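You operate a simulated robot arm through the tools that you are given. There is no shell and no other tool. Be economical: measure what you need, move in short steps, check, and stop when the job is done.

The job below is to be done with a simulated two-armed robot. You get a single attempt, and the scene is never put back.

Task
Pick up the cordless handset from the top of the wood-topped bench with one hand, pass it to the other hand and put it on the purple bay of the blue cart.

The check looks at the end state, three seconds after you hand in, the way a careful person would. Anything else that was tipped, shoved, dropped, spilled or broken makes it a failure.

Robot
Two 7-joint arms with two-finger grippers on one trunk, on a base that drives. Base frame: it is fixed to the floor where the robot stands at the start and does not move with it; the origin is under the middle of the robot, x ahead of it, y to its left, z up; the surface under the hand at the start is at about z = 86. Units: cm, degrees, N and s.
The left shoulder is at the start at [6, 12.3, 94.5], the right one opposite. With the tool pointing down near the work surface each hand reaches from about 36 to 80 cm from the robot's upright axis, wherever it stands, measured 20 degrees to its own side. Places, roughly: purple bay of the blue cart (31x24 cm) [148, 12, 86]. Payload 1.47 kg a hand.
The TCP of each hand is the grasp point between the finger pads, 1.6 cm short of the fingertips. In the tool frame z runs along the fingers and y along their closing line. The gripper opens to 8.7 cm. The gripper's body begins 5.5 cm behind the TCP.
Orientation is told as [roll, pitch, yaw] about the base's x, y, z axes, in that order, counted from this pose: with the fingers straight down and closing along the base's y, the tool's x points along the base's -x, its y along +y and its z along -z.

Tools
- The arms move only by the tool arm_command. It takes "left_targets", "right_targets" or both (then of equal length, played together; a hand with none holds still); each is a list that holds one entry, the list of rows, each a list of 7 numbers: the shift along the tool's x, y, z in units of 50 mm (1.0 is 50 mm), then the turn, a rotation vector about the tool's x, y, z in units of 6 degrees (1.0 is 6 degrees), then the gripper command, from -1 (fully open) to 1 (shut), values between in proportion. In form: [[[x, y, z, wx, wy, wz, jaw], ...]]. A call has 1 to 8 rows; each row shifts and turns the commanded pose from where the row before left it, along the tool's axes as they then stand. A call with a number of a shift or a turn outside -1 to 1 is refused whole. A row lasts 0.2 s, in which the tool goes at most 5 cm and 8.6 degrees; a call with a longer step from one row to the next is refused whole, and so is a gripper value outside its range. A pose out of reach is approached as far as the arm can. The call stops where the force on the tool passes 40 N (or 10 N more than at its start, if that is more) or the arm is blocked; 0.2 s more then pass. Each finger travels about 15.3 cm/s and halts on what it meets, pressing with about 28 N; the grip force reading is that of the motor and also rises with nothing between the fingers. The clock runs only during rows and for 0.2 s after the last one: add rows that do not move to give the fingers time. The reply holds the time, the measured pose of the TCP, the force on the tool along the base axes, the opening and the grip force, in the units named above and with some noise, with the torque about the TCP (base axes, N m) and any sound that the robot's microphone picked up.
- Cameras (640 x 400 px; columns grow to the right, rows downward): "scene" is now at [9.18, 0.99, 152.15]; the picture's right is [0.10, -0.99, 0.00], its down [-0.64, -0.07, -0.76] and it looks along [0.76, 0.08, -0.64] (base axes); focal length 274 px, centre (320, 200). "left" rides on the left gripper at [7.3, -1.2, -9] in its tool frame; the picture's right is [0.16, 0.99, 0.00], its down [-0.72, 0.12, -0.68] and it looks along [-0.67, 0.11, 0.73] (tool axes); focal length 247 px, centre (320, 200). "right" rides on the right gripper at [7.3, 1.2, -9] in its tool frame; the picture's right is [-0.16, 0.99, 0.00], its down [-0.72, -0.12, -0.68] and it looks along [-0.67, -0.11, 0.73] (tool axes); focal length 247 px, centre (320, 200). There is no depth. A picture from a camera that has moved, and an enlarged one, comes with that camera's place and axes in the base frame and with its lens. The place of the scene camera against the robot may be out by one fixed shift of up to 1.8 cm in any direction.
- get_image(camera): a new picture of that camera. The clock stands still meanwhile.
- raise_lower(by): slides the trunk up (or, below 0, down) by that many cm; the arms and the scene camera ride with it, the base frame stays. It gives what a move gives, with no picture.
- drive_base(legs): drives the robot by 1 to 6 legs, each [ahead, left, turn to the left] in cm, cm and degrees, along the robot's own axes; the way and the turn of a leg run together, so that a leg with both is an arc; at most 150 cm and 180 degrees a leg. The arms and the cameras ride along, it lands a little off, and it stops where it bumps. It gives what a move gives.
- pan_tilt(pan, tilt): turns the head with the scene camera to pan (to the left, within 120 degrees either way) and tilt (down, from -29 to 69), counted from straight ahead of the robot. It gives what a move gives.
- inspect(camera, box): a new picture of the part [left, top, right, bottom] of that camera's present view, enlarged. The clock stands still meanwhile.
- job_done(): hands the job in; it is judged then, once.

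Work in short steps. Places have to be worked out from the pictures, the camera data and where the tool is seen: move nearer, look again, correct. Check each grasp and each placing, and mend what went wrong. You have 120 turns and 100 pictures in all, those below and enlarged ones among them. Open the grippers and draw the arms clear of the work before you hand the job in, unless the task says otherwise; then end with one line.

The tools are called as name(argument=value, ...) on one line, values as JSON. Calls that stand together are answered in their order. arm_command: Moves the arms, as the interface text tells. Its arguments: {"type":"object","properties":{"left_targets":{"type":"array","items":{"type":"array","items":{"type":"array","items":{"type":"number"}}}},"right_targets":{"type":"array","items":{"type":"array","items":{"type":"array","items":{"type":"number"}}}}},"required":[]} The other tools are called the same way: raise_lower (by) slides the trunk up or down; drive_base (legs) drives the base; pan_tilt (pan, tilt) turns the head that bears the scene camera; get_image (camera) takes a picture; inspect (camera, box) takes an enlarged picture of a part of a camera's view; job_done () hands the job in.

At the start:

```text
time: 0.0
left_tcp_pos: [58.86, 25.97, 109.14]
left_tcp_rot: [0.1, 0.1, -0.1]
left_ft_force: [0.5, 0.3, -0.3]
left_wrist_torque: [-0.01, -0.02, -0.01]
left_grip_width: 8.69
left_grasp_force: 0.1
right_tcp_pos: [44.24, -14.28, 108.57]
right_tcp_rot: [0.0, 0.0, 0.0]
right_ft_force: [0.1, 0.0, 0.9]
right_wrist_torque: [0.0, -0.02, 0.0]
right_grip_width: 8.68
right_grasp_force: 0.1
trunk travel left (down, up): [-10.0, 13.0]
robot x, y, heading: [-0.1, -0.0, 0.1]
head pan, tilt: [5.8, 40.1]
```

scene: 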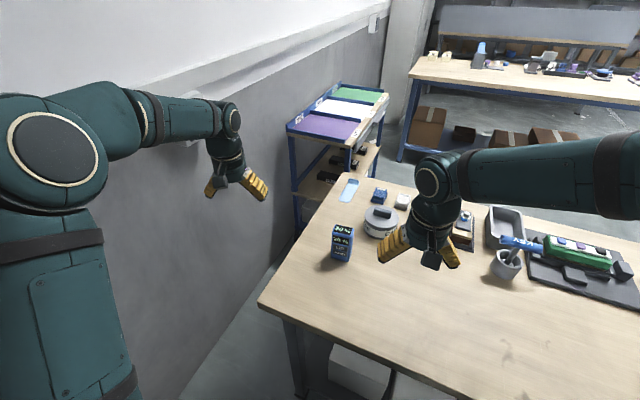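
right: 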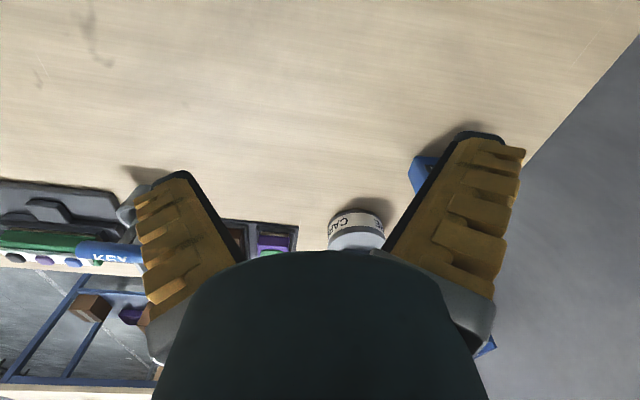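
left: 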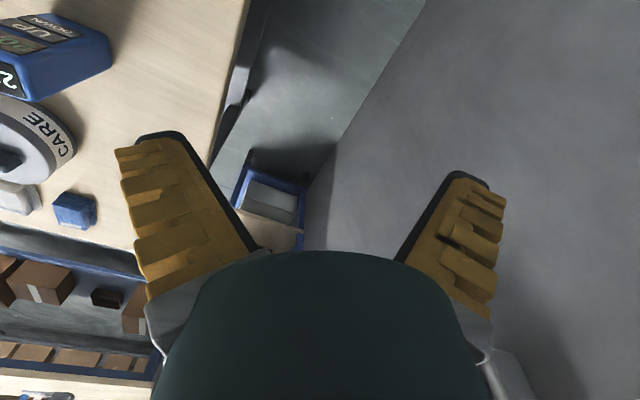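

The bench carries several objects, and I need to find the handset. I'll zoom in on two parts of the bench.

inspect(camera="scene", box=[320, 160, 480, 260])

inspect(camera="scene", box=[450, 190, 640, 310])

```text
4.00 times, centred on (400, 210) of scene
camera zoom: at [9.18, 0.99, 152.15], right [0.1, -0.99, 0.0], down [-0.64, -0.07, -0.76], along [0.76, 0.08, -0.64], focal length 1096 px, centre (0, 160)
```

zoom: 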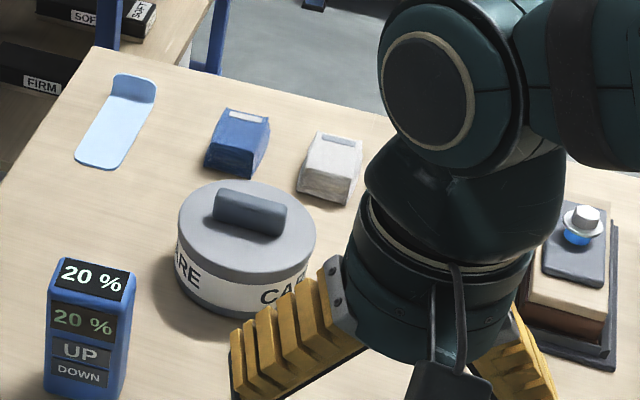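

```text
3.33 times, centred on (545, 250) of scene
camera zoom: at [9.18, 0.99, 152.15], right [0.1, -0.99, 0.0], down [-0.64, -0.07, -0.76], along [0.76, 0.08, -0.64], focal length 913 px, centre (-430, 33)
```

zoom: 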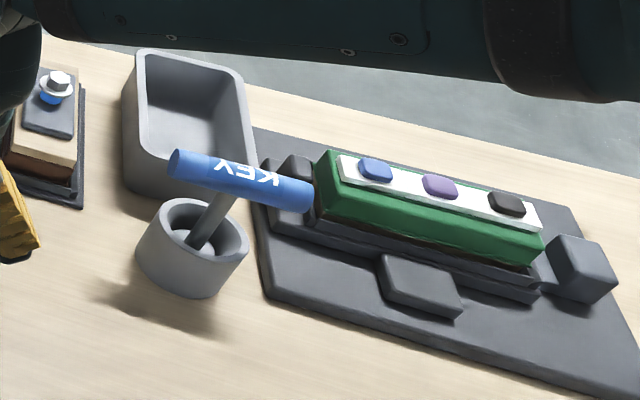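

The handset is not clear yet; the green body with buttons in a dark fixture is one candidate. I'll turn the head to see the right side of the bench, and zoom in on the far bench and the cart.

inspect(camera="scene", box=[400, 20, 640, 160])

inspect(camera="scene", box=[270, 60, 430, 220])

pan_tilt(pan=-30, tilt=45)

get_image(camera="scene")

```text
2.67 times, centred on (520, 90) of scene
camera zoom: at [9.18, 0.99, 152.15], right [0.1, -0.99, 0.0], down [-0.64, -0.07, -0.76], along [0.76, 0.08, -0.64], focal length 730 px, centre (-213, 493)
```

zoom: 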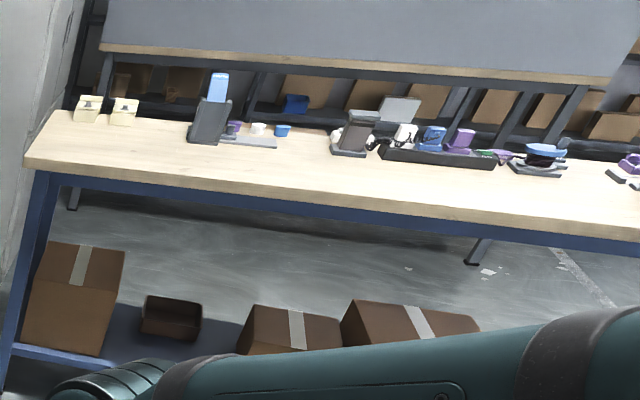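

```text
2.50 times, centred on (350, 140) of scene
camera zoom: at [9.18, 0.99, 152.15], right [0.1, -0.99, 0.0], down [-0.64, -0.07, -0.76], along [0.76, 0.08, -0.64], focal length 685 px, centre (245, 350)
```

zoom: 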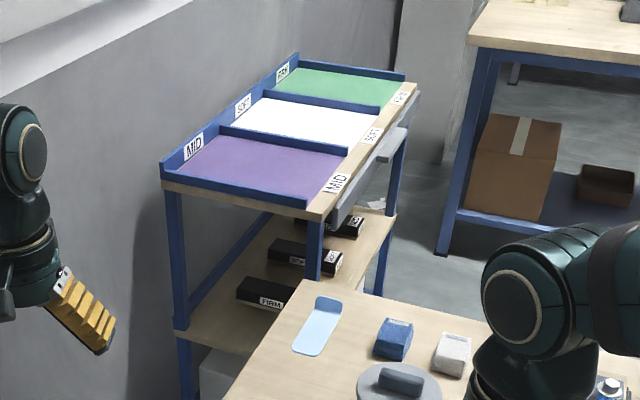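

```text
time: 1.0
left_tcp_pos: [58.8, 26.04, 109.2]
left_tcp_rot: [0.1, 0.0, 0.0]
left_ft_force: [-0.3, 0.2, 0.0]
left_wrist_torque: [0.01, 0.0, -0.04]
left_grip_width: 8.7
left_grasp_force: 0.0
right_tcp_pos: [44.36, -14.12, 108.55]
right_tcp_rot: [0.0, 0.0, -0.1]
right_ft_force: [-0.4, -0.6, 0.0]
right_wrist_torque: [-0.01, 0.01, 0.01]
right_grip_width: 8.71
right_grasp_force: 0.1
trunk travel left (down, up): [-10.0, 13.0]
robot x, y, heading: [0.15, -0.06, 0.2]
head pan, tilt: [-30.0, 45.0]
```

```text
92 pictures are left
camera scene: at [7.78, -3.93, 151.44], right [-0.5, -0.87, 0.0], down [-0.61, 0.35, -0.71], along [0.61, -0.35, -0.71], focal length 274 px, centre (320, 200)
```

scene: 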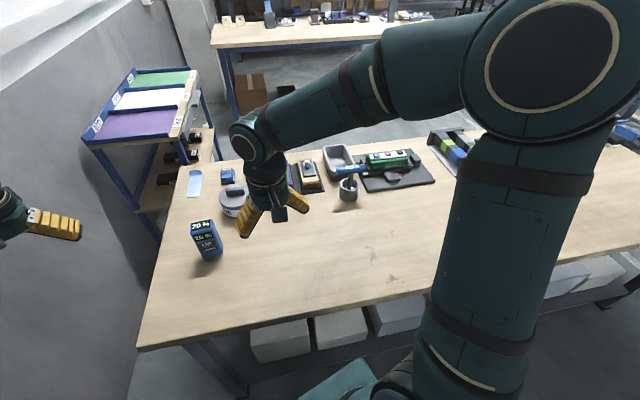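

More objects stand to the right, behind the arm. I'll pan further and zoom in there.

inspect(camera="scene", box=[400, 100, 640, 250])

pan_tilt(pan=-65, tilt=35)

get_image(camera="scene")

```text
2.67 times, centred on (520, 175) of scene
camera zoom: at [7.78, -3.93, 151.44], right [-0.5, -0.87, 0.0], down [-0.61, 0.35, -0.71], along [0.61, -0.35, -0.71], focal length 730 px, centre (-213, 267)
```

zoom: 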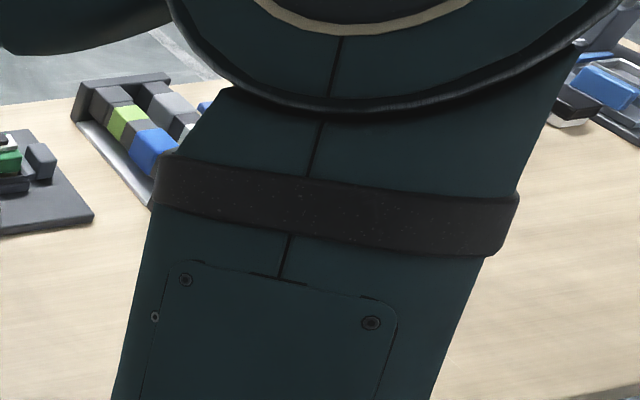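

```text
time: 2.0
left_tcp_pos: [58.85, 26.04, 109.21]
left_tcp_rot: [0.0, 0.0, 0.0]
left_ft_force: [0.7, -0.3, -0.1]
left_wrist_torque: [-0.02, 0.01, 0.0]
left_grip_width: 8.7
left_grasp_force: 0.1
right_tcp_pos: [44.17, -14.1, 108.58]
right_tcp_rot: [0.1, 0.0, 0.0]
right_ft_force: [-0.9, 0.3, 0.3]
right_wrist_torque: [0.03, -0.01, 0.0]
right_grip_width: 8.7
right_grasp_force: 0.1
trunk travel left (down, up): [-10.0, 13.0]
robot x, y, heading: [-0.28, -0.05, 0.2]
head pan, tilt: [-65.0, 35.0]
```

```text
90 pictures are left
camera scene: at [4.46, -7.85, 152.92], right [-0.91, -0.42, 0.0], down [-0.24, 0.52, -0.82], along [0.35, -0.74, -0.57], focal length 274 px, centre (320, 200)
```

scene: 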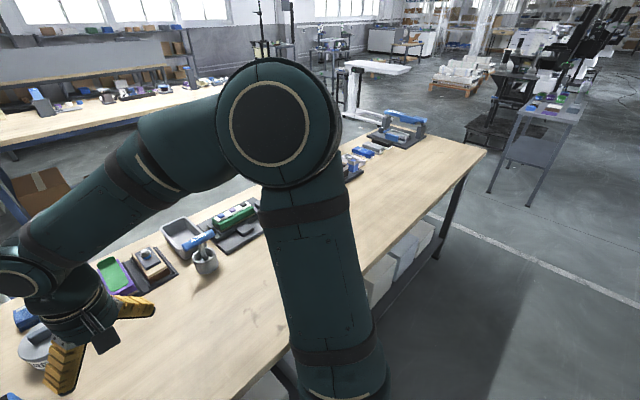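

I'll zoom in on the purple/green item near the gripper and on the right end of the bench.

inspect(camera="scene", box=[80, 190, 270, 300])

inspect(camera="scene", box=[330, 90, 490, 200])

inspect(camera="scene", box=[0, 60, 240, 180])

```text
3.37 times, centred on (175, 245) of scene
camera zoom: at [4.46, -7.85, 152.92], right [-0.91, -0.42, 0.0], down [-0.24, 0.52, -0.82], along [0.35, -0.74, -0.57], focal length 922 px, centre (808, 48)
```

zoom: 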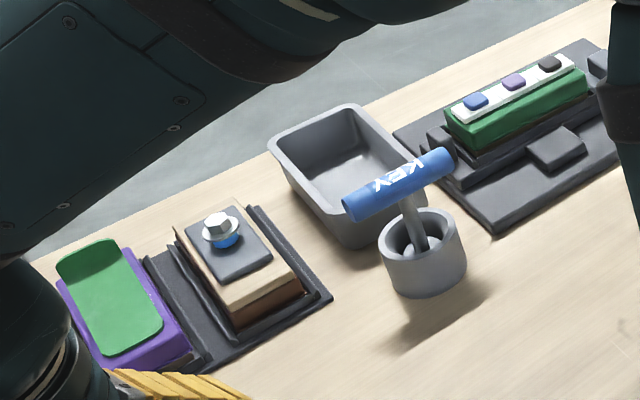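

```text
3.64 times, centred on (410, 145) of scene
camera zoom: at [4.46, -7.85, 152.92], right [-0.91, -0.42, 0.0], down [-0.24, 0.52, -0.82], along [0.35, -0.74, -0.57], focal length 996 px, centre (-7, 400)
```

zoom: 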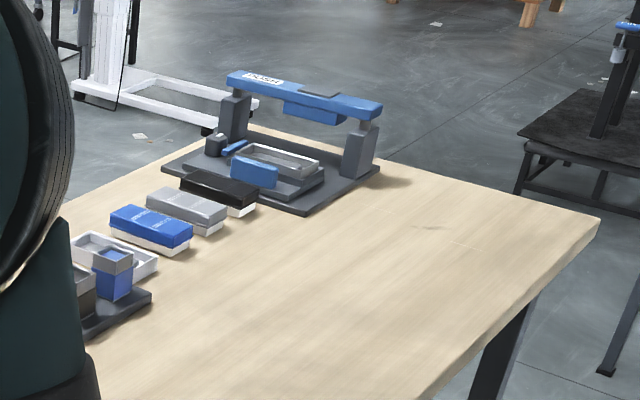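

```text
2.67 times, centred on (120, 120) of scene
camera zoom: at [4.46, -7.85, 152.92], right [-0.91, -0.42, 0.0], down [-0.24, 0.52, -0.82], along [0.35, -0.74, -0.57], focal length 730 px, centre (853, 413)
```

zoom: 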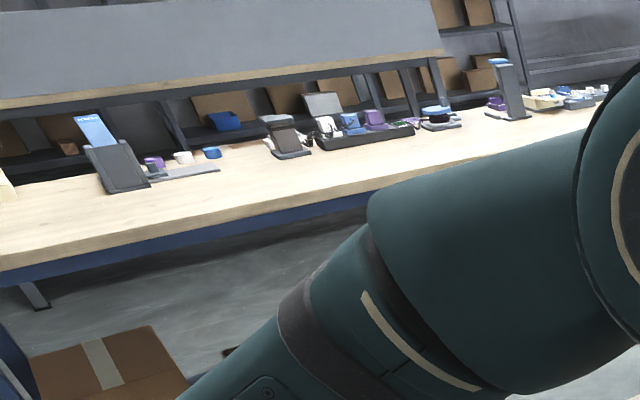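

The blue box marked "20 % / UP / DOWN" also looks like a free-standing handset. I'll look at it and its neighbours closely.

pan_tilt(pan=10, tilt=50)

inspect(camera="scene", box=[300, 140, 420, 240])

inspect(camera="left", box=[0, 0, 160, 240])

```text
time: 3.5
left_tcp_pos: [58.81, 26.04, 109.12]
left_tcp_rot: [-0.1, 0.0, 0.0]
left_ft_force: [-1.2, 0.3, 0.2]
left_wrist_torque: [0.01, 0.0, -0.01]
left_grip_width: 8.7
left_grasp_force: 0.1
right_tcp_pos: [44.23, -14.19, 108.59]
right_tcp_rot: [0.0, -0.1, 0.0]
right_ft_force: [0.3, 0.1, 0.0]
right_wrist_torque: [0.01, 0.0, 0.01]
right_grip_width: 8.71
right_grasp_force: 0.1
trunk travel left (down, up): [-10.0, 13.0]
robot x, y, heading: [-0.32, -0.15, 0.2]
head pan, tilt: [10.0, 50.0]
```

```text
4.00 times, centred on (360, 190) of scene
camera zoom: at [8.31, 1.46, 150.75], right [0.17, -0.98, 0.0], down [-0.75, -0.13, -0.64], along [0.63, 0.11, -0.77], focal length 1096 px, centre (160, 240)
```

zoom: 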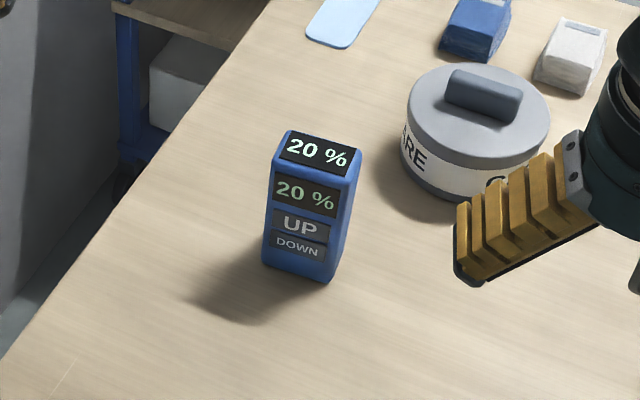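

```text
1.67 times, centred on (80, 120) of left
camera zoom: at [51.42, 24.91, 118.29], right [-0.16, 0.99, 0.0], down [0.72, 0.12, 0.68], along [0.67, 0.11, -0.73], focal length 412 px, centre (720, 333)
```

zoom: 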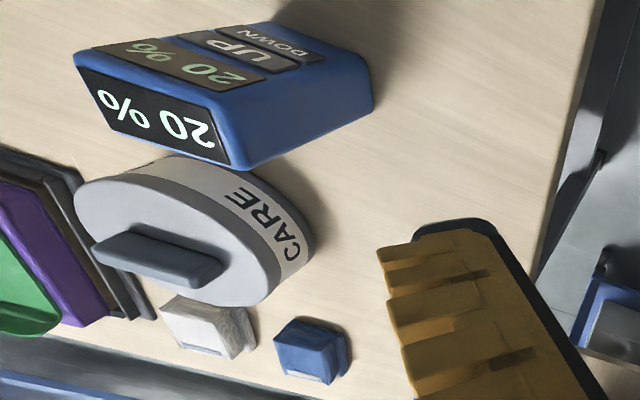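

I'll zoom hard on the light-blue item, on the far-bench cradle and on the blue and white small blocks.

pan_tilt(pan=0, tilt=25)

get_image(camera="scene")

```text
time: 4.4
left_tcp_pos: [58.79, 26.09, 109.23]
left_tcp_rot: [0.0, 0.0, 0.0]
left_ft_force: [0.4, 0.4, 0.7]
left_wrist_torque: [-0.02, -0.02, 0.0]
left_grip_width: 8.7
left_grasp_force: 0.0
right_tcp_pos: [44.18, -14.16, 108.58]
right_tcp_rot: [0.0, 0.0, 0.0]
right_ft_force: [-1.0, -0.1, 0.0]
right_wrist_torque: [0.02, -0.02, 0.0]
right_grip_width: 8.71
right_grasp_force: 0.1
trunk travel left (down, up): [-10.0, 13.0]
robot x, y, heading: [-0.29, -0.35, 0.2]
head pan, tilt: [0.0, 25.0]
```

```text
84 pictures are left
camera scene: at [9.94, 0.13, 154.49], right [0.0, -1.0, 0.0], down [-0.42, 0.0, -0.91], along [0.91, 0.0, -0.42], focal length 274 px, centre (320, 200)
```

scene: 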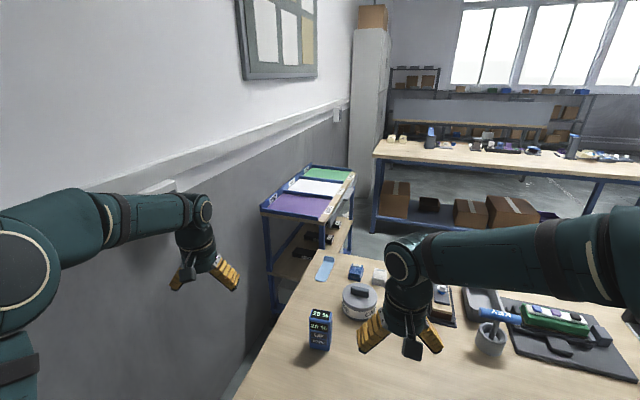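

inspect(camera="scene", box=[300, 245, 400, 305])

inspect(camera="scene", box=[420, 115, 540, 165])

inspect(camera="scene", box=[520, 120, 640, 170])

```text
6.40 times, centred on (350, 275) of scene
camera zoom: at [9.94, 0.13, 154.49], right [0.0, -1.0, 0.0], down [-0.42, 0.0, -0.91], along [0.91, 0.0, -0.42], focal length 1753 px, centre (128, -280)
```

zoom: 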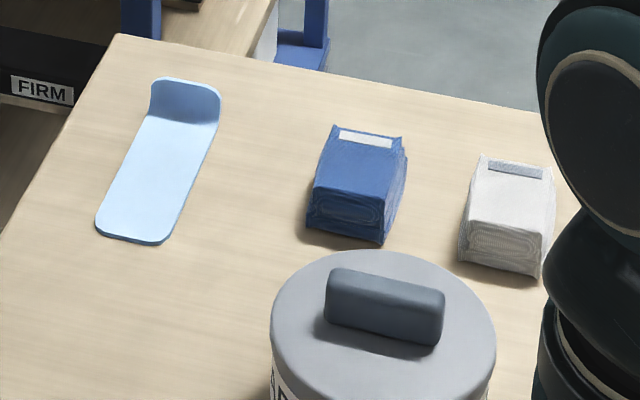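

```text
5.33 times, centred on (480, 140) of scene
camera zoom: at [9.94, 0.13, 154.49], right [0.0, -1.0, 0.0], down [-0.42, 0.0, -0.91], along [0.91, 0.0, -0.42], focal length 1461 px, centre (-533, 520)
```

zoom: 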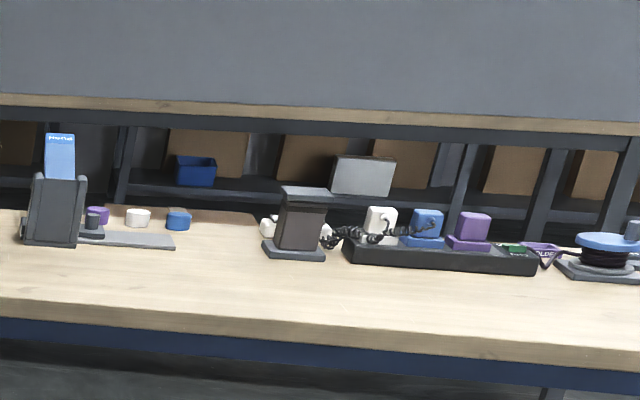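

```text
5.33 times, centred on (580, 145) of scene
camera zoom: at [9.94, 0.13, 154.49], right [0.0, -1.0, 0.0], down [-0.42, 0.0, -0.91], along [0.91, 0.0, -0.42], focal length 1461 px, centre (-1067, 493)
```

zoom: 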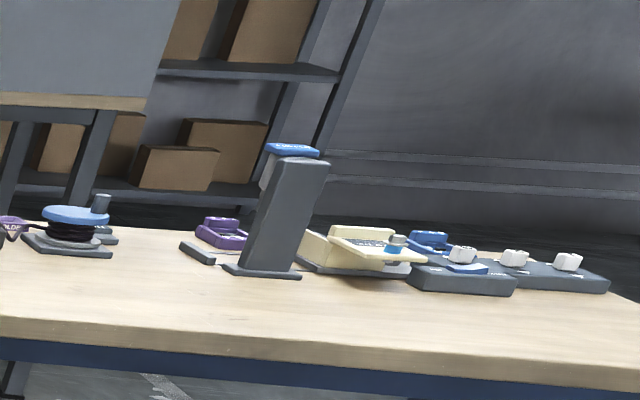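

The blue UP/DOWN unit is the most likely handset. I'll check the green buttoned item, and the row to its right, before deciding.

pan_tilt(pan=-25, tilt=35)

get_image(camera="scene")

drive_base(legs=[[-12, 0, 0]])

arm_command(right_targets=[[[0, 0, -1, 0, 0, 0, -1], [0, 0, -1, 0, 0, 0, -1], [1, 0, 0, 0, 0, 0, -1]]])

get_image(camera="scene")

```text
time: 5.3
left_tcp_pos: [58.76, 26.04, 109.24]
left_tcp_rot: [0.0, 0.0, 0.0]
left_ft_force: [-0.8, 0.0, 0.6]
left_wrist_torque: [-0.01, 0.0, -0.02]
left_grip_width: 8.7
left_grasp_force: 0.0
right_tcp_pos: [44.28, -14.17, 108.64]
right_tcp_rot: [-0.1, 0.0, -0.1]
right_ft_force: [-0.3, -0.1, -0.1]
right_wrist_torque: [-0.01, 0.01, -0.03]
right_grip_width: 8.7
right_grasp_force: 0.0
trunk travel left (down, up): [-10.0, 13.0]
robot x, y, heading: [0.28, -0.01, 0.0]
head pan, tilt: [-25.0, 35.0]
```

```text
80 pictures are left
camera scene: at [8.71, -3.59, 152.92], right [-0.42, -0.91, 0.0], down [-0.52, 0.24, -0.82], along [0.74, -0.35, -0.57], focal length 274 px, centre (320, 200)
```

scene: 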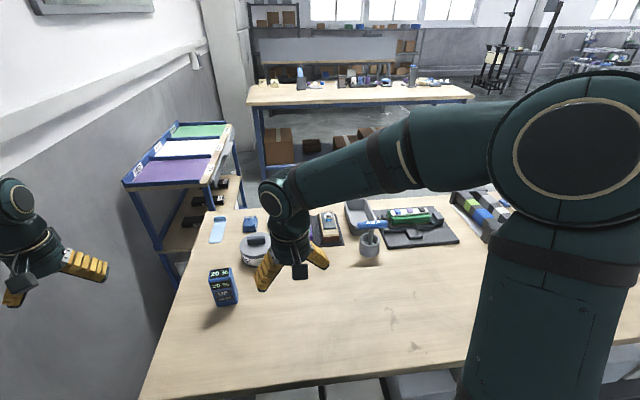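

```text
time: 6.5
left_tcp_pos: [46.57, 26.17, 109.36]
left_tcp_rot: [0.0, -0.1, 0.0]
left_ft_force: [0.0, 0.5, 0.2]
left_wrist_torque: [-0.02, -0.02, 0.02]
left_grip_width: 8.69
left_grasp_force: 0.1
right_tcp_pos: [32.1, -14.09, 108.56]
right_tcp_rot: [0.0, -0.1, 0.0]
right_ft_force: [-0.5, -0.4, 0.3]
right_wrist_torque: [-0.01, -0.03, 0.01]
right_grip_width: 8.68
right_grasp_force: 0.1
trunk travel left (down, up): [-10.0, 13.0]
robot x, y, heading: [-11.79, -0.27, 0.2]
head pan, tilt: [-25.0, 35.0]
```

```text
time: 7.3
left_tcp_pos: [46.47, 26.01, 109.36]
left_tcp_rot: [0.0, -0.1, -0.1]
left_ft_force: [-0.2, 0.1, 0.0]
left_wrist_torque: [0.03, -0.06, -0.03]
left_grip_width: 8.71
left_grasp_force: 0.0
right_tcp_pos: [26.76, -14.38, 118.67]
right_tcp_rot: [-0.1, -0.1, 0.0]
right_ft_force: [-0.3, -0.5, -0.1]
right_wrist_torque: [0.0, -0.04, -0.01]
right_grip_width: 8.69
right_grasp_force: 0.0
trunk travel left (down, up): [-10.0, 13.0]
robot x, y, heading: [-12.18, 0.16, -0.0]
head pan, tilt: [-25.0, 35.0]
```

```text
79 pictures are left
camera scene: at [-3.71, -3.64, 152.94], right [-0.42, -0.91, 0.0], down [-0.52, 0.24, -0.82], along [0.74, -0.35, -0.57], focal length 274 px, centre (320, 200)
```

scene: 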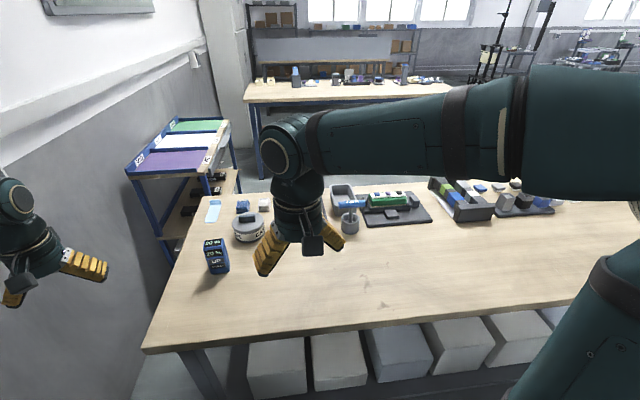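

inspect(camera="scene", box=[330, 170, 450, 240])

inspect(camera="scene", box=[420, 165, 580, 235])

```text
5.33 times, centred on (390, 205) of scene
camera zoom: at [-3.71, -3.64, 152.94], right [-0.42, -0.91, 0.0], down [-0.52, 0.24, -0.82], along [0.74, -0.35, -0.57], focal length 1461 px, centre (-53, 173)
```

zoom: 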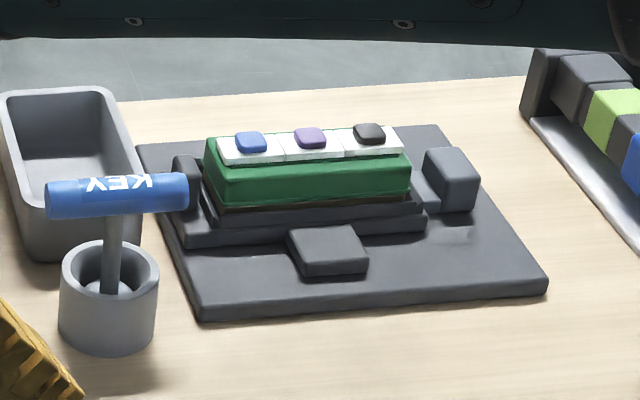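

```text
4.00 times, centred on (500, 200) of scene
camera zoom: at [-3.71, -3.64, 152.94], right [-0.42, -0.91, 0.0], down [-0.52, 0.24, -0.82], along [0.74, -0.35, -0.57], focal length 1096 px, centre (-400, 200)
```

zoom: 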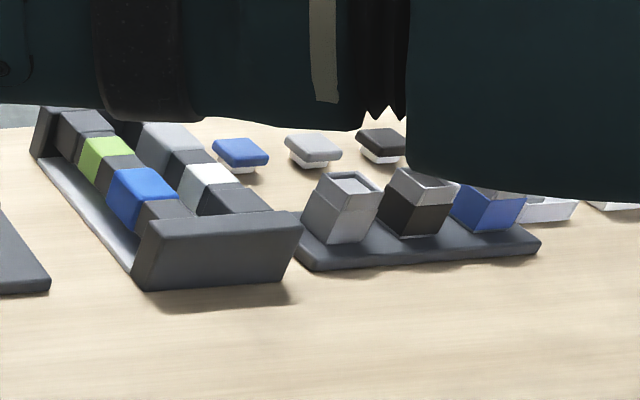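

The green block is clamped in a vise and the rest are parts and trays. That leaves the free-standing blue unit (display, UP/DOWN) as the cordless handset, at roughly (61, 0) with its base on z≈86, about 5 wide, 3.5 deep and 11 tall. The bench is yawed by about -18°, so I'll square up to it and look again.

drive_base(legs=[[0, 0, -18]])

pan_tilt(pan=20, tilt=42)

get_image(camera="scene")

get_image(camera="left")

```text
time: 8.7
left_tcp_pos: [51.87, 6.6, 109.19]
left_tcp_rot: [0.0, 0.0, -17.9]
left_ft_force: [-0.5, -0.2, 0.2]
left_wrist_torque: [0.01, 0.0, -0.03]
left_grip_width: 8.7
left_grasp_force: 0.0
right_tcp_pos: [20.65, -25.63, 118.66]
right_tcp_rot: [0.0, 0.0, -18.0]
right_ft_force: [-0.1, -0.3, -0.5]
right_wrist_torque: [0.03, -0.02, 0.02]
right_grip_width: 8.72
right_grasp_force: 0.0
trunk travel left (down, up): [-10.0, 13.0]
robot x, y, heading: [-12.14, -0.16, -18.1]
head pan, tilt: [-25.0, 35.0]
```

```text
time: 9.9
left_tcp_pos: [51.81, 6.57, 109.23]
left_tcp_rot: [0.1, 0.0, -18.0]
left_ft_force: [0.1, -0.5, -0.9]
left_wrist_torque: [0.01, 0.0, -0.01]
left_grip_width: 8.71
left_grasp_force: 0.1
right_tcp_pos: [20.64, -25.64, 118.55]
right_tcp_rot: [0.0, 0.0, -18.0]
right_ft_force: [0.6, -0.5, -0.2]
right_wrist_torque: [0.01, -0.01, 0.01]
right_grip_width: 8.7
right_grasp_force: 0.1
trunk travel left (down, up): [-10.0, 13.0]
robot x, y, heading: [-11.99, -0.08, -18.0]
head pan, tilt: [20.0, 42.0]
```

```text
76 pictures are left
camera scene: at [-3.08, 0.1, 151.87], right [0.03, -1.0, 0.0], down [-0.67, -0.02, -0.74], along [0.74, 0.02, -0.67], focal length 274 px, centre (320, 200)
```

scene: 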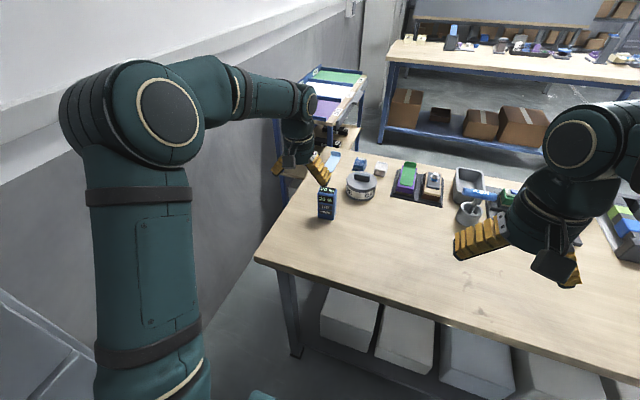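

```text
75 pictures are left
camera left: at [44.48, 7.74, 118.3], right [0.16, 0.99, 0.0], down [0.72, -0.11, 0.68], along [0.67, -0.11, -0.73], focal length 247 px, centre (320, 200)
```

left: 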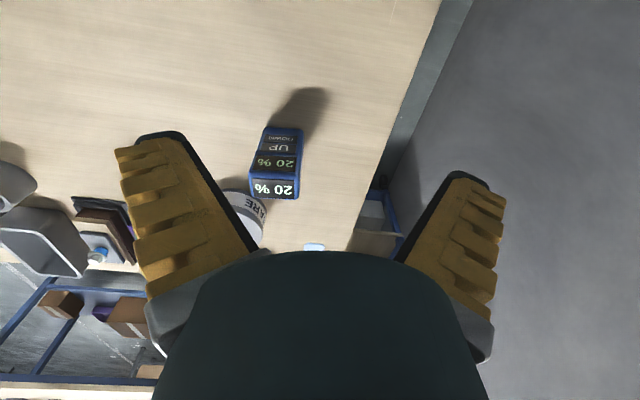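

The left camera sees the handset clearly, so I'll zoom in to measure its corners.

inspect(camera="left", box=[230, 110, 326, 206])

inspect(camera="scene", box=[300, 150, 380, 230])

```text
4.17 times, centred on (278, 158) of left
camera zoom: at [44.48, 7.74, 118.3], right [0.16, 0.99, 0.0], down [0.72, -0.11, 0.68], along [0.67, -0.11, -0.73], focal length 1029 px, centre (495, 375)
```

zoom: 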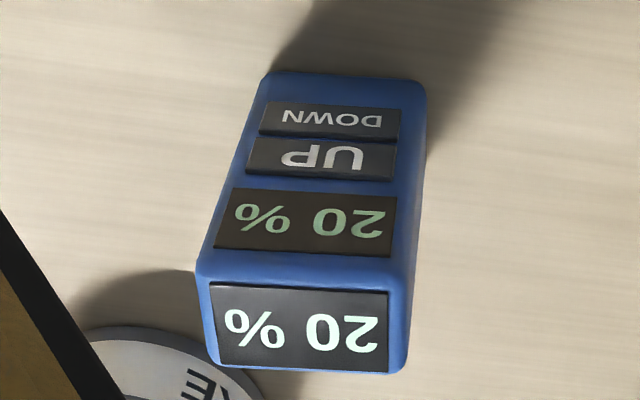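

```text
5.00 times, centred on (340, 190) of scene
camera zoom: at [-3.08, 0.1, 151.87], right [0.03, -1.0, 0.0], down [-0.67, -0.02, -0.74], along [0.74, 0.02, -0.67], focal length 1369 px, centre (220, 250)
```

zoom: 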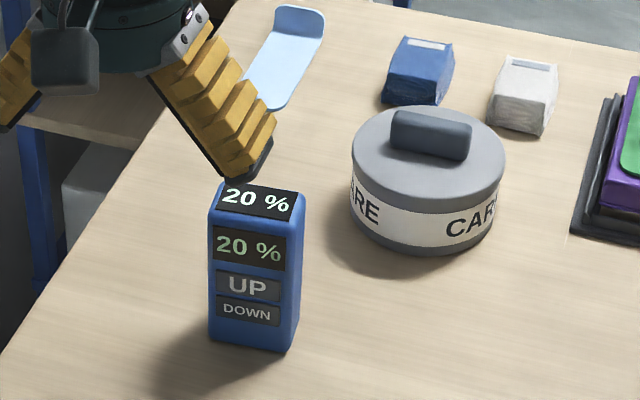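

The two cameras agree: the handset is centred at about (61.3, -0.3), yawed about -13°, with its front at x'≈-1.5 and its top at z≈97. I'll turn the left hand to that yaw and tilt it so its fingers point forward and down, while it is still high.

arm_command(left_targets=[[[0, 0, 0, 0, 0, -0.75, -1], [0, 0, 0, 0, -1, 0, -1], [0, 0, 0, 0, -1, 0, -1], [0, 0, 0, 0, -1, 0, -1], [0, 0, 0, 0, -1, 0, -1], [0, 0, 0, 0, -1, 0, -1], [0, 0, 0, 0, -1, 0, -1], [0, 0, 0, 0, -1, 0, -1]]])

arm_command(left_targets=[[[0, 0, 0, 0, -1, 0, -1], [0, 0, 0, 0, -1, 0, -1], [0, 0, 0, 0, 0, 0, -1]]])

get_image(camera="scene")

```text
time: 11.7
left_tcp_pos: [51.77, 6.42, 109.31]
left_tcp_rot: [0.0, -42.1, -13.5]
left_ft_force: [-0.3, 0.1, 0.1]
left_wrist_torque: [0.02, 0.01, -0.05]
left_grip_width: 8.67
left_grasp_force: 0.2
right_tcp_pos: [20.65, -25.64, 118.63]
right_tcp_rot: [0.1, 0.0, -18.1]
right_ft_force: [0.3, 0.1, -0.7]
right_wrist_torque: [0.0, -0.06, 0.0]
right_grip_width: 8.74
right_grasp_force: 0.1
trunk travel left (down, up): [-10.0, 13.0]
robot x, y, heading: [-12.09, -0.1, -18.4]
head pan, tilt: [20.0, 42.0]
```

```text
time: 12.5
left_tcp_pos: [51.82, 6.49, 109.35]
left_tcp_rot: [0.2, -54.1, -13.7]
left_ft_force: [-0.5, 0.7, -0.8]
left_wrist_torque: [0.0, 0.02, 0.03]
left_grip_width: 8.71
left_grasp_force: 0.1
right_tcp_pos: [20.64, -25.8, 118.56]
right_tcp_rot: [0.1, 0.0, -18.1]
right_ft_force: [0.6, -0.1, 0.1]
right_wrist_torque: [0.04, -0.02, -0.01]
right_grip_width: 8.69
right_grasp_force: 0.0
trunk travel left (down, up): [-10.0, 13.0]
robot x, y, heading: [-11.81, -0.04, -18.1]
head pan, tilt: [20.0, 42.0]
```

```text
72 pictures are left
camera scene: at [-3.09, -0.05, 151.87], right [0.03, -1.0, 0.0], down [-0.67, -0.02, -0.74], along [0.74, 0.03, -0.67], focal length 274 px, centre (320, 200)
```

scene: 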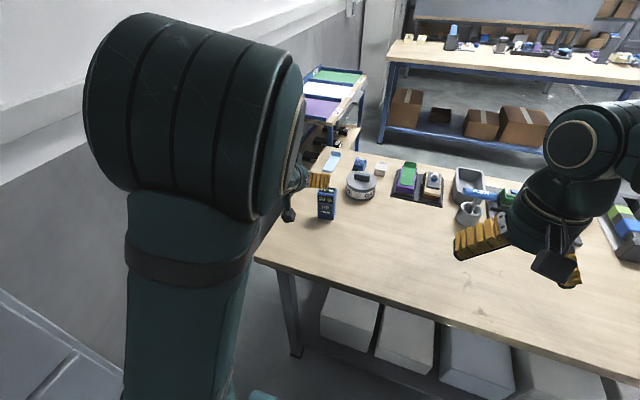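

At this tilt the wrist camera hangs below the gripper, so I'll ease the tilt to about 50° and grip at z≈90.7 to keep it off the bench. I'll move to a pre-grasp 9 cm back along the approach line.

arm_command(left_targets=[[[0, 0, 0, 0, 0.67, 0, -1], [0.515, -0.287, 0.72, 0, 0, 0, -1], [0.515, -0.287, 0.72, 0, 0, 0, -1], [0.515, -0.287, 0.72, 0, 0, 0, -1], [0, 0, 0, 0, 0, 0, -1]]])

get_image(camera="left")

get_image(camera="scene")

```text
time: 13.7
left_tcp_pos: [54.22, 1.52, 96.38]
left_tcp_rot: [0.0, -49.9, -13.5]
left_ft_force: [0.3, 0.2, 0.7]
left_wrist_torque: [0.02, 0.02, -0.02]
left_grip_width: 8.73
left_grasp_force: 0.0
right_tcp_pos: [20.54, -25.66, 118.73]
right_tcp_rot: [0.1, 0.0, -18.0]
right_ft_force: [-0.4, 0.4, 0.5]
right_wrist_torque: [-0.03, -0.04, 0.02]
right_grip_width: 8.7
right_grasp_force: 0.0
trunk travel left (down, up): [-10.0, 13.0]
robot x, y, heading: [-12.22, 0.19, -18.0]
head pan, tilt: [20.0, 42.0]
```

```text
71 pictures are left
camera left: at [42.48, 3.13, 96.59], right [0.13, 0.98, -0.12], down [-0.03, 0.13, 0.99], along [0.99, -0.13, 0.04], focal length 247 px, centre (320, 200)
```

left: 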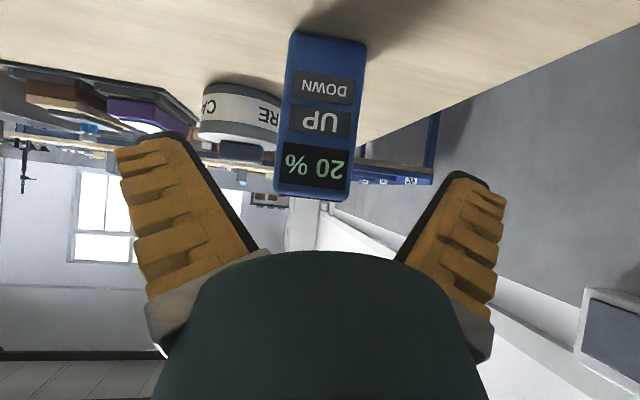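

```text
70 pictures are left
camera scene: at [-3.16, 0.18, 151.88], right [0.03, -1.0, 0.0], down [-0.67, -0.02, -0.74], along [0.74, 0.03, -0.67], focal length 274 px, centre (320, 200)
```

scene: 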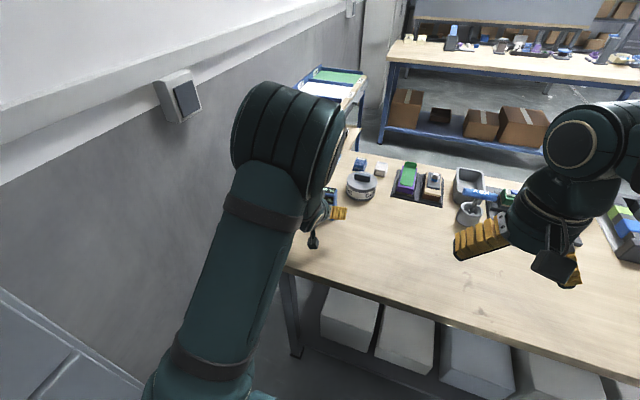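

The handset sits centred between the fingers, and this view again gives a front face at about (59.9, 0.1). I'll advance 8.8 cm along the tool axis with the gripper still open, then look.

arm_command(left_targets=[[[0, 0, 0.44, 0, 0, 0, -1], [0, 0, 0.44, 0, 0, 0, -1], [0, 0, 0.44, 0, 0, 0, -1], [0, 0, 0.44, 0, 0, 0, -1], [0, 0, 0, 0, 0, 0, -1]]])

get_image(camera="left")

inspect(camera="scene", box=[280, 140, 400, 260])

```text
time: 14.9
left_tcp_pos: [60.52, -0.07, 90.67]
left_tcp_rot: [0.0, -50.0, -13.5]
left_ft_force: [-0.1, -0.7, 0.2]
left_wrist_torque: [0.02, 0.03, 0.01]
left_grip_width: 8.72
left_grasp_force: 0.0
right_tcp_pos: [20.62, -25.57, 118.68]
right_tcp_rot: [-0.1, 0.0, -18.0]
right_ft_force: [0.8, -0.5, -0.7]
right_wrist_torque: [0.04, 0.02, -0.02]
right_grip_width: 8.72
right_grasp_force: 0.0
trunk travel left (down, up): [-10.0, 13.0]
robot x, y, heading: [-11.87, -0.37, -18.3]
head pan, tilt: [20.0, 42.0]
```

```text
69 pictures are left
camera left: at [49.03, 1.56, 90.95], right [0.13, 0.98, -0.12], down [-0.03, 0.13, 0.99], along [0.99, -0.13, 0.04], focal length 247 px, centre (320, 200)
```

left: 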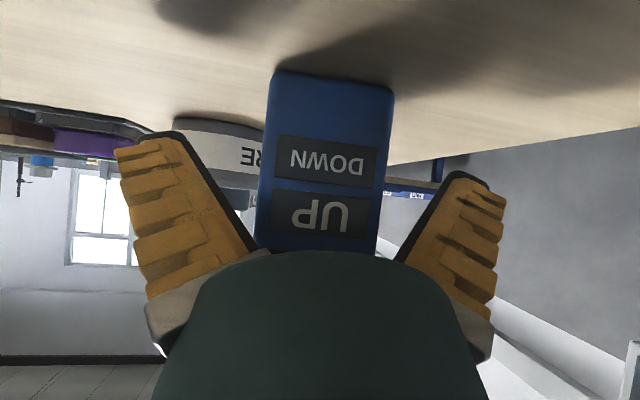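

```text
3.33 times, centred on (340, 200) of scene
camera zoom: at [-3.12, 0.11, 151.87], right [0.03, -1.0, 0.0], down [-0.67, -0.02, -0.74], along [0.74, 0.03, -0.67], focal length 913 px, centre (253, 200)
```

zoom: 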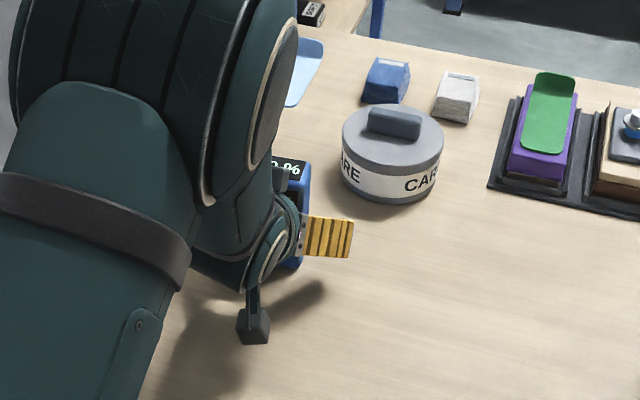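

The handset is between the fingers and nothing is touching. I'll close gradually.

arm_command(left_targets=[[[0, 0, 0, 0, 0, 0, -0.5], [0, 0, 0, 0, 0, 0, -0.25], [0, 0, 0, 0, 0, 0, 0], [0, 0, 0, 0, 0, 0, 1], [0, 0, 0, 0, 0, 0, 1]]])

get_image(camera="left")

```text
time: 16.1
left_tcp_pos: [60.57, -0.14, 90.74]
left_tcp_rot: [-0.1, -50.1, -13.5]
left_ft_force: [-0.4, -0.2, -0.9]
left_wrist_torque: [0.07, 0.0, 0.08]
left_grip_width: 5.96
left_grasp_force: 27.9
right_tcp_pos: [20.72, -25.61, 118.59]
right_tcp_rot: [0.0, 0.0, -17.9]
right_ft_force: [-0.1, -0.3, -0.6]
right_wrist_torque: [-0.04, 0.01, -0.01]
right_grip_width: 8.7
right_grasp_force: 0.1
trunk travel left (down, up): [-10.0, 13.0]
robot x, y, heading: [-12.24, 0.32, -18.0]
head pan, tilt: [20.0, 42.0]
```

```text
67 pictures are left
camera left: at [49.03, 1.57, 90.94], right [0.13, 0.98, -0.12], down [-0.03, 0.13, 0.99], along [0.99, -0.13, 0.04], focal length 247 px, centre (320, 200)
```

left: 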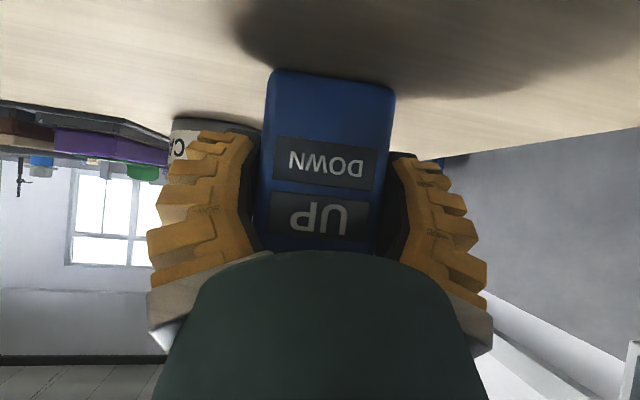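

It is gripped (5.96 cm, 28 N). I'll lift straight up 5 cm and check.

arm_command(left_targets=[[[-0.153, 0, -0.129, 0, 0, 0, 1], [-0.306, 0, -0.257, 0, 0, 0, 1], [-0.306, 0, -0.257, 0, 0, 0, 1], [0, 0, 0, 0, 0, 0, 1]]])

get_image(camera="left")

```text
time: 17.1
left_tcp_pos: [60.65, 0.05, 95.46]
left_tcp_rot: [0.0, -50.0, -13.5]
left_ft_force: [-0.3, -1.1, -1.9]
left_wrist_torque: [-0.01, -0.01, -0.01]
left_grip_width: 5.95
left_grasp_force: 27.7
right_tcp_pos: [20.63, -25.64, 118.68]
right_tcp_rot: [0.1, 0.0, -18.0]
right_ft_force: [0.2, -1.0, 0.7]
right_wrist_torque: [0.02, -0.01, -0.01]
right_grip_width: 8.73
right_grasp_force: 0.0
trunk travel left (down, up): [-10.0, 13.0]
robot x, y, heading: [-12.11, -0.05, -17.8]
head pan, tilt: [20.0, 42.0]
```

```text
66 pictures are left
camera left: at [49.02, 1.61, 95.88], right [0.13, 0.98, -0.12], down [-0.03, 0.13, 0.99], along [0.99, -0.13, 0.04], focal length 247 px, centre (320, 200)
```

left: 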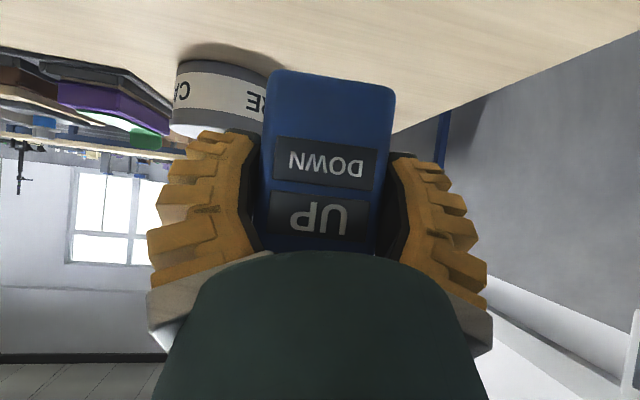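

Lifted cleanly and the load is light. I'll move the right hand out and up to make room, and bring the handset back and toward the robot's midline for the hand-over.

arm_command(right_targets=[[[0, -0.9, 0, 0, 0, 0, -1], [0, -0.9, -0.5, 0, 0, 0, -1], [-0.9, 0, -0.5, 0, 0, -0.75, -1], [-0.9, 0, 0, 0, 0, 0, -1]]])

arm_command(left_targets=[[[0.117, -0.483, -0.477, 0, 0, 0, 1], [0.117, -0.483, -0.477, 0, 0, 0, 1], [0.117, -0.483, -0.477, 0, 0, 0, 1], [0.117, -0.483, -0.477, 0, 0, 0, 1], [0.117, -0.483, -0.477, 0, 0, 0, 1], [0.117, -0.483, -0.477, 0, 0, 0, 1], [0, 0, 0, 0, 0, 0, 1]]])

get_image(camera="scene")

```text
refused: row 2 steps farther than a row can; nothing moved
```

```text
time: 18.7
left_tcp_pos: [44.28, -10.97, 102.12]
left_tcp_rot: [0.0, -50.0, -13.5]
left_ft_force: [-0.1, -0.1, -1.8]
left_wrist_torque: [0.03, 0.06, 0.04]
left_grip_width: 5.9
left_grasp_force: 27.8
right_tcp_pos: [20.77, -25.58, 118.61]
right_tcp_rot: [0.1, 0.0, -17.9]
right_ft_force: [-0.2, 0.5, -0.6]
right_wrist_torque: [-0.01, -0.03, 0.01]
right_grip_width: 8.73
right_grasp_force: 0.1
trunk travel left (down, up): [-10.0, 13.0]
robot x, y, heading: [-11.99, 0.17, -17.9]
head pan, tilt: [20.0, 42.0]
```

```text
65 pictures are left
camera scene: at [-2.98, 0.14, 151.86], right [0.03, -1.0, 0.0], down [-0.67, -0.02, -0.74], along [0.74, 0.03, -0.67], focal length 274 px, centre (320, 200)
```

scene: 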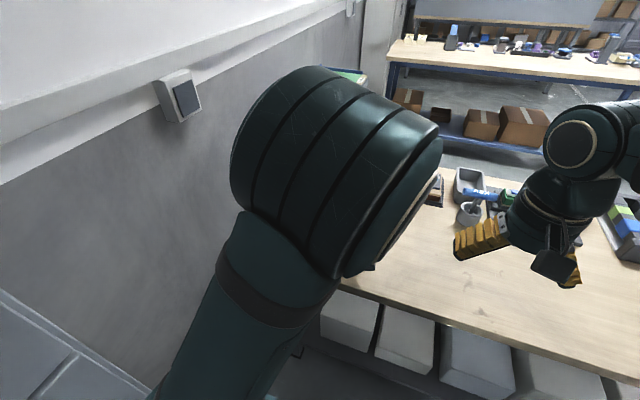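

The right-hand move was refused, but the handset is now at the hand-over spot. The left arm rises toward the robot, so I'll tilt the right hand 20° to bring its body and camera in from the far side. First it goes forward on the right side.

arm_command(right_targets=[[[-0.92, 0, -0.14, 0, 0, 0, -1], [-0.92, 0, -0.14, 0, 0, 0, -1], [-0.92, 0, -0.14, 0, 0, 0, -1], [-0.92, 0, -0.14, 0, 0, 0, -1], [-0.92, 0, -0.14, 0, 0, 0, -1], [0, 0, 0, 0, 0, -0.75, -1], [0, 0, 0, 0, 0, 0, -1]]])

arm_command(right_targets=[[[0, 0, 0, 0, 0.84, 0, -1], [0, 0, 0, 0, 0.84, 0, -1], [0, 0, 0, 0, 0.83, 0, -1], [0, 0, 0, 0, 0.83, 0, -1], [0, 0, 0, 0, 0, 0, -1]]])

get_image(camera="right")

get_image(camera="scene")

```text
time: 20.3
left_tcp_pos: [44.3, -11.0, 102.2]
left_tcp_rot: [0.1, -50.0, -13.5]
left_ft_force: [0.2, -0.6, -2.0]
left_wrist_torque: [0.01, 0.06, 0.01]
left_grip_width: 5.91
left_grasp_force: 27.8
right_tcp_pos: [42.71, -32.63, 122.03]
right_tcp_rot: [0.1, 0.0, -13.5]
right_ft_force: [0.5, 0.2, -1.1]
right_wrist_torque: [0.02, -0.01, -0.01]
right_grip_width: 8.67
right_grasp_force: 0.0
trunk travel left (down, up): [-10.0, 13.0]
robot x, y, heading: [-12.12, -0.02, -17.9]
head pan, tilt: [20.0, 42.0]
```

```text
time: 21.5
left_tcp_pos: [44.34, -11.07, 102.15]
left_tcp_rot: [0.0, -50.1, -13.5]
left_ft_force: [0.0, 0.2, -1.1]
left_wrist_torque: [0.02, 0.02, 0.0]
left_grip_width: 5.93
left_grasp_force: 28.0
right_tcp_pos: [42.59, -32.76, 121.64]
right_tcp_rot: [0.1, 17.0, -13.9]
right_ft_force: [0.6, 0.8, -0.3]
right_wrist_torque: [0.03, -0.01, 0.01]
right_grip_width: 8.68
right_grasp_force: 0.0
right hand out of reach, approached as far as the arm can: row 4
trunk travel left (down, up): [-10.0, 13.0]
robot x, y, heading: [-12.24, -0.41, -18.2]
head pan, tilt: [20.0, 42.0]
```

```text
64 pictures are left
camera right: at [38.56, -30.71, 132.36], right [0.38, 0.92, -0.04], down [0.84, -0.32, 0.44], along [0.39, -0.2, -0.9], focal length 247 px, centre (320, 200)
```

right: 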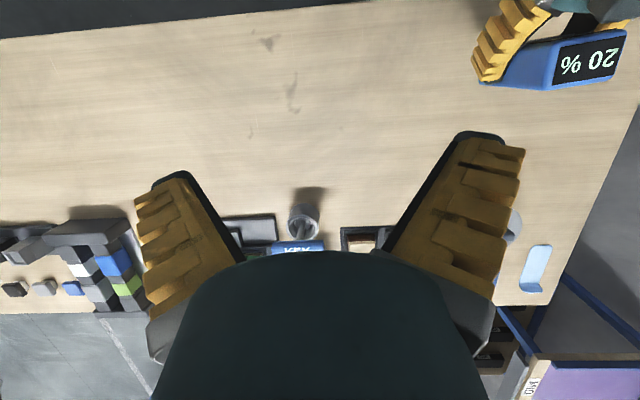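

```text
63 pictures are left
camera scene: at [-3.03, 0.09, 151.86], right [0.03, -1.0, 0.0], down [-0.67, -0.02, -0.74], along [0.74, 0.03, -0.67], focal length 274 px, centre (320, 200)
```

scene: 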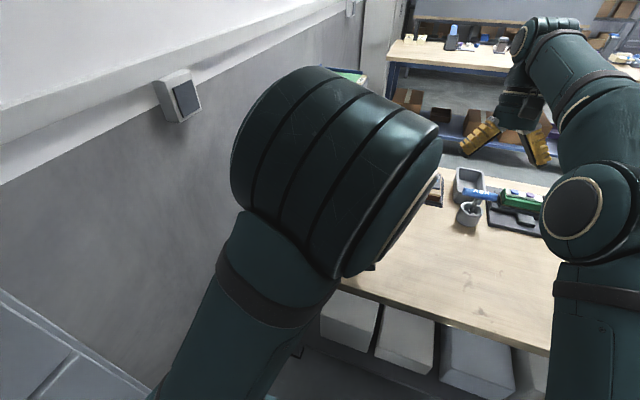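

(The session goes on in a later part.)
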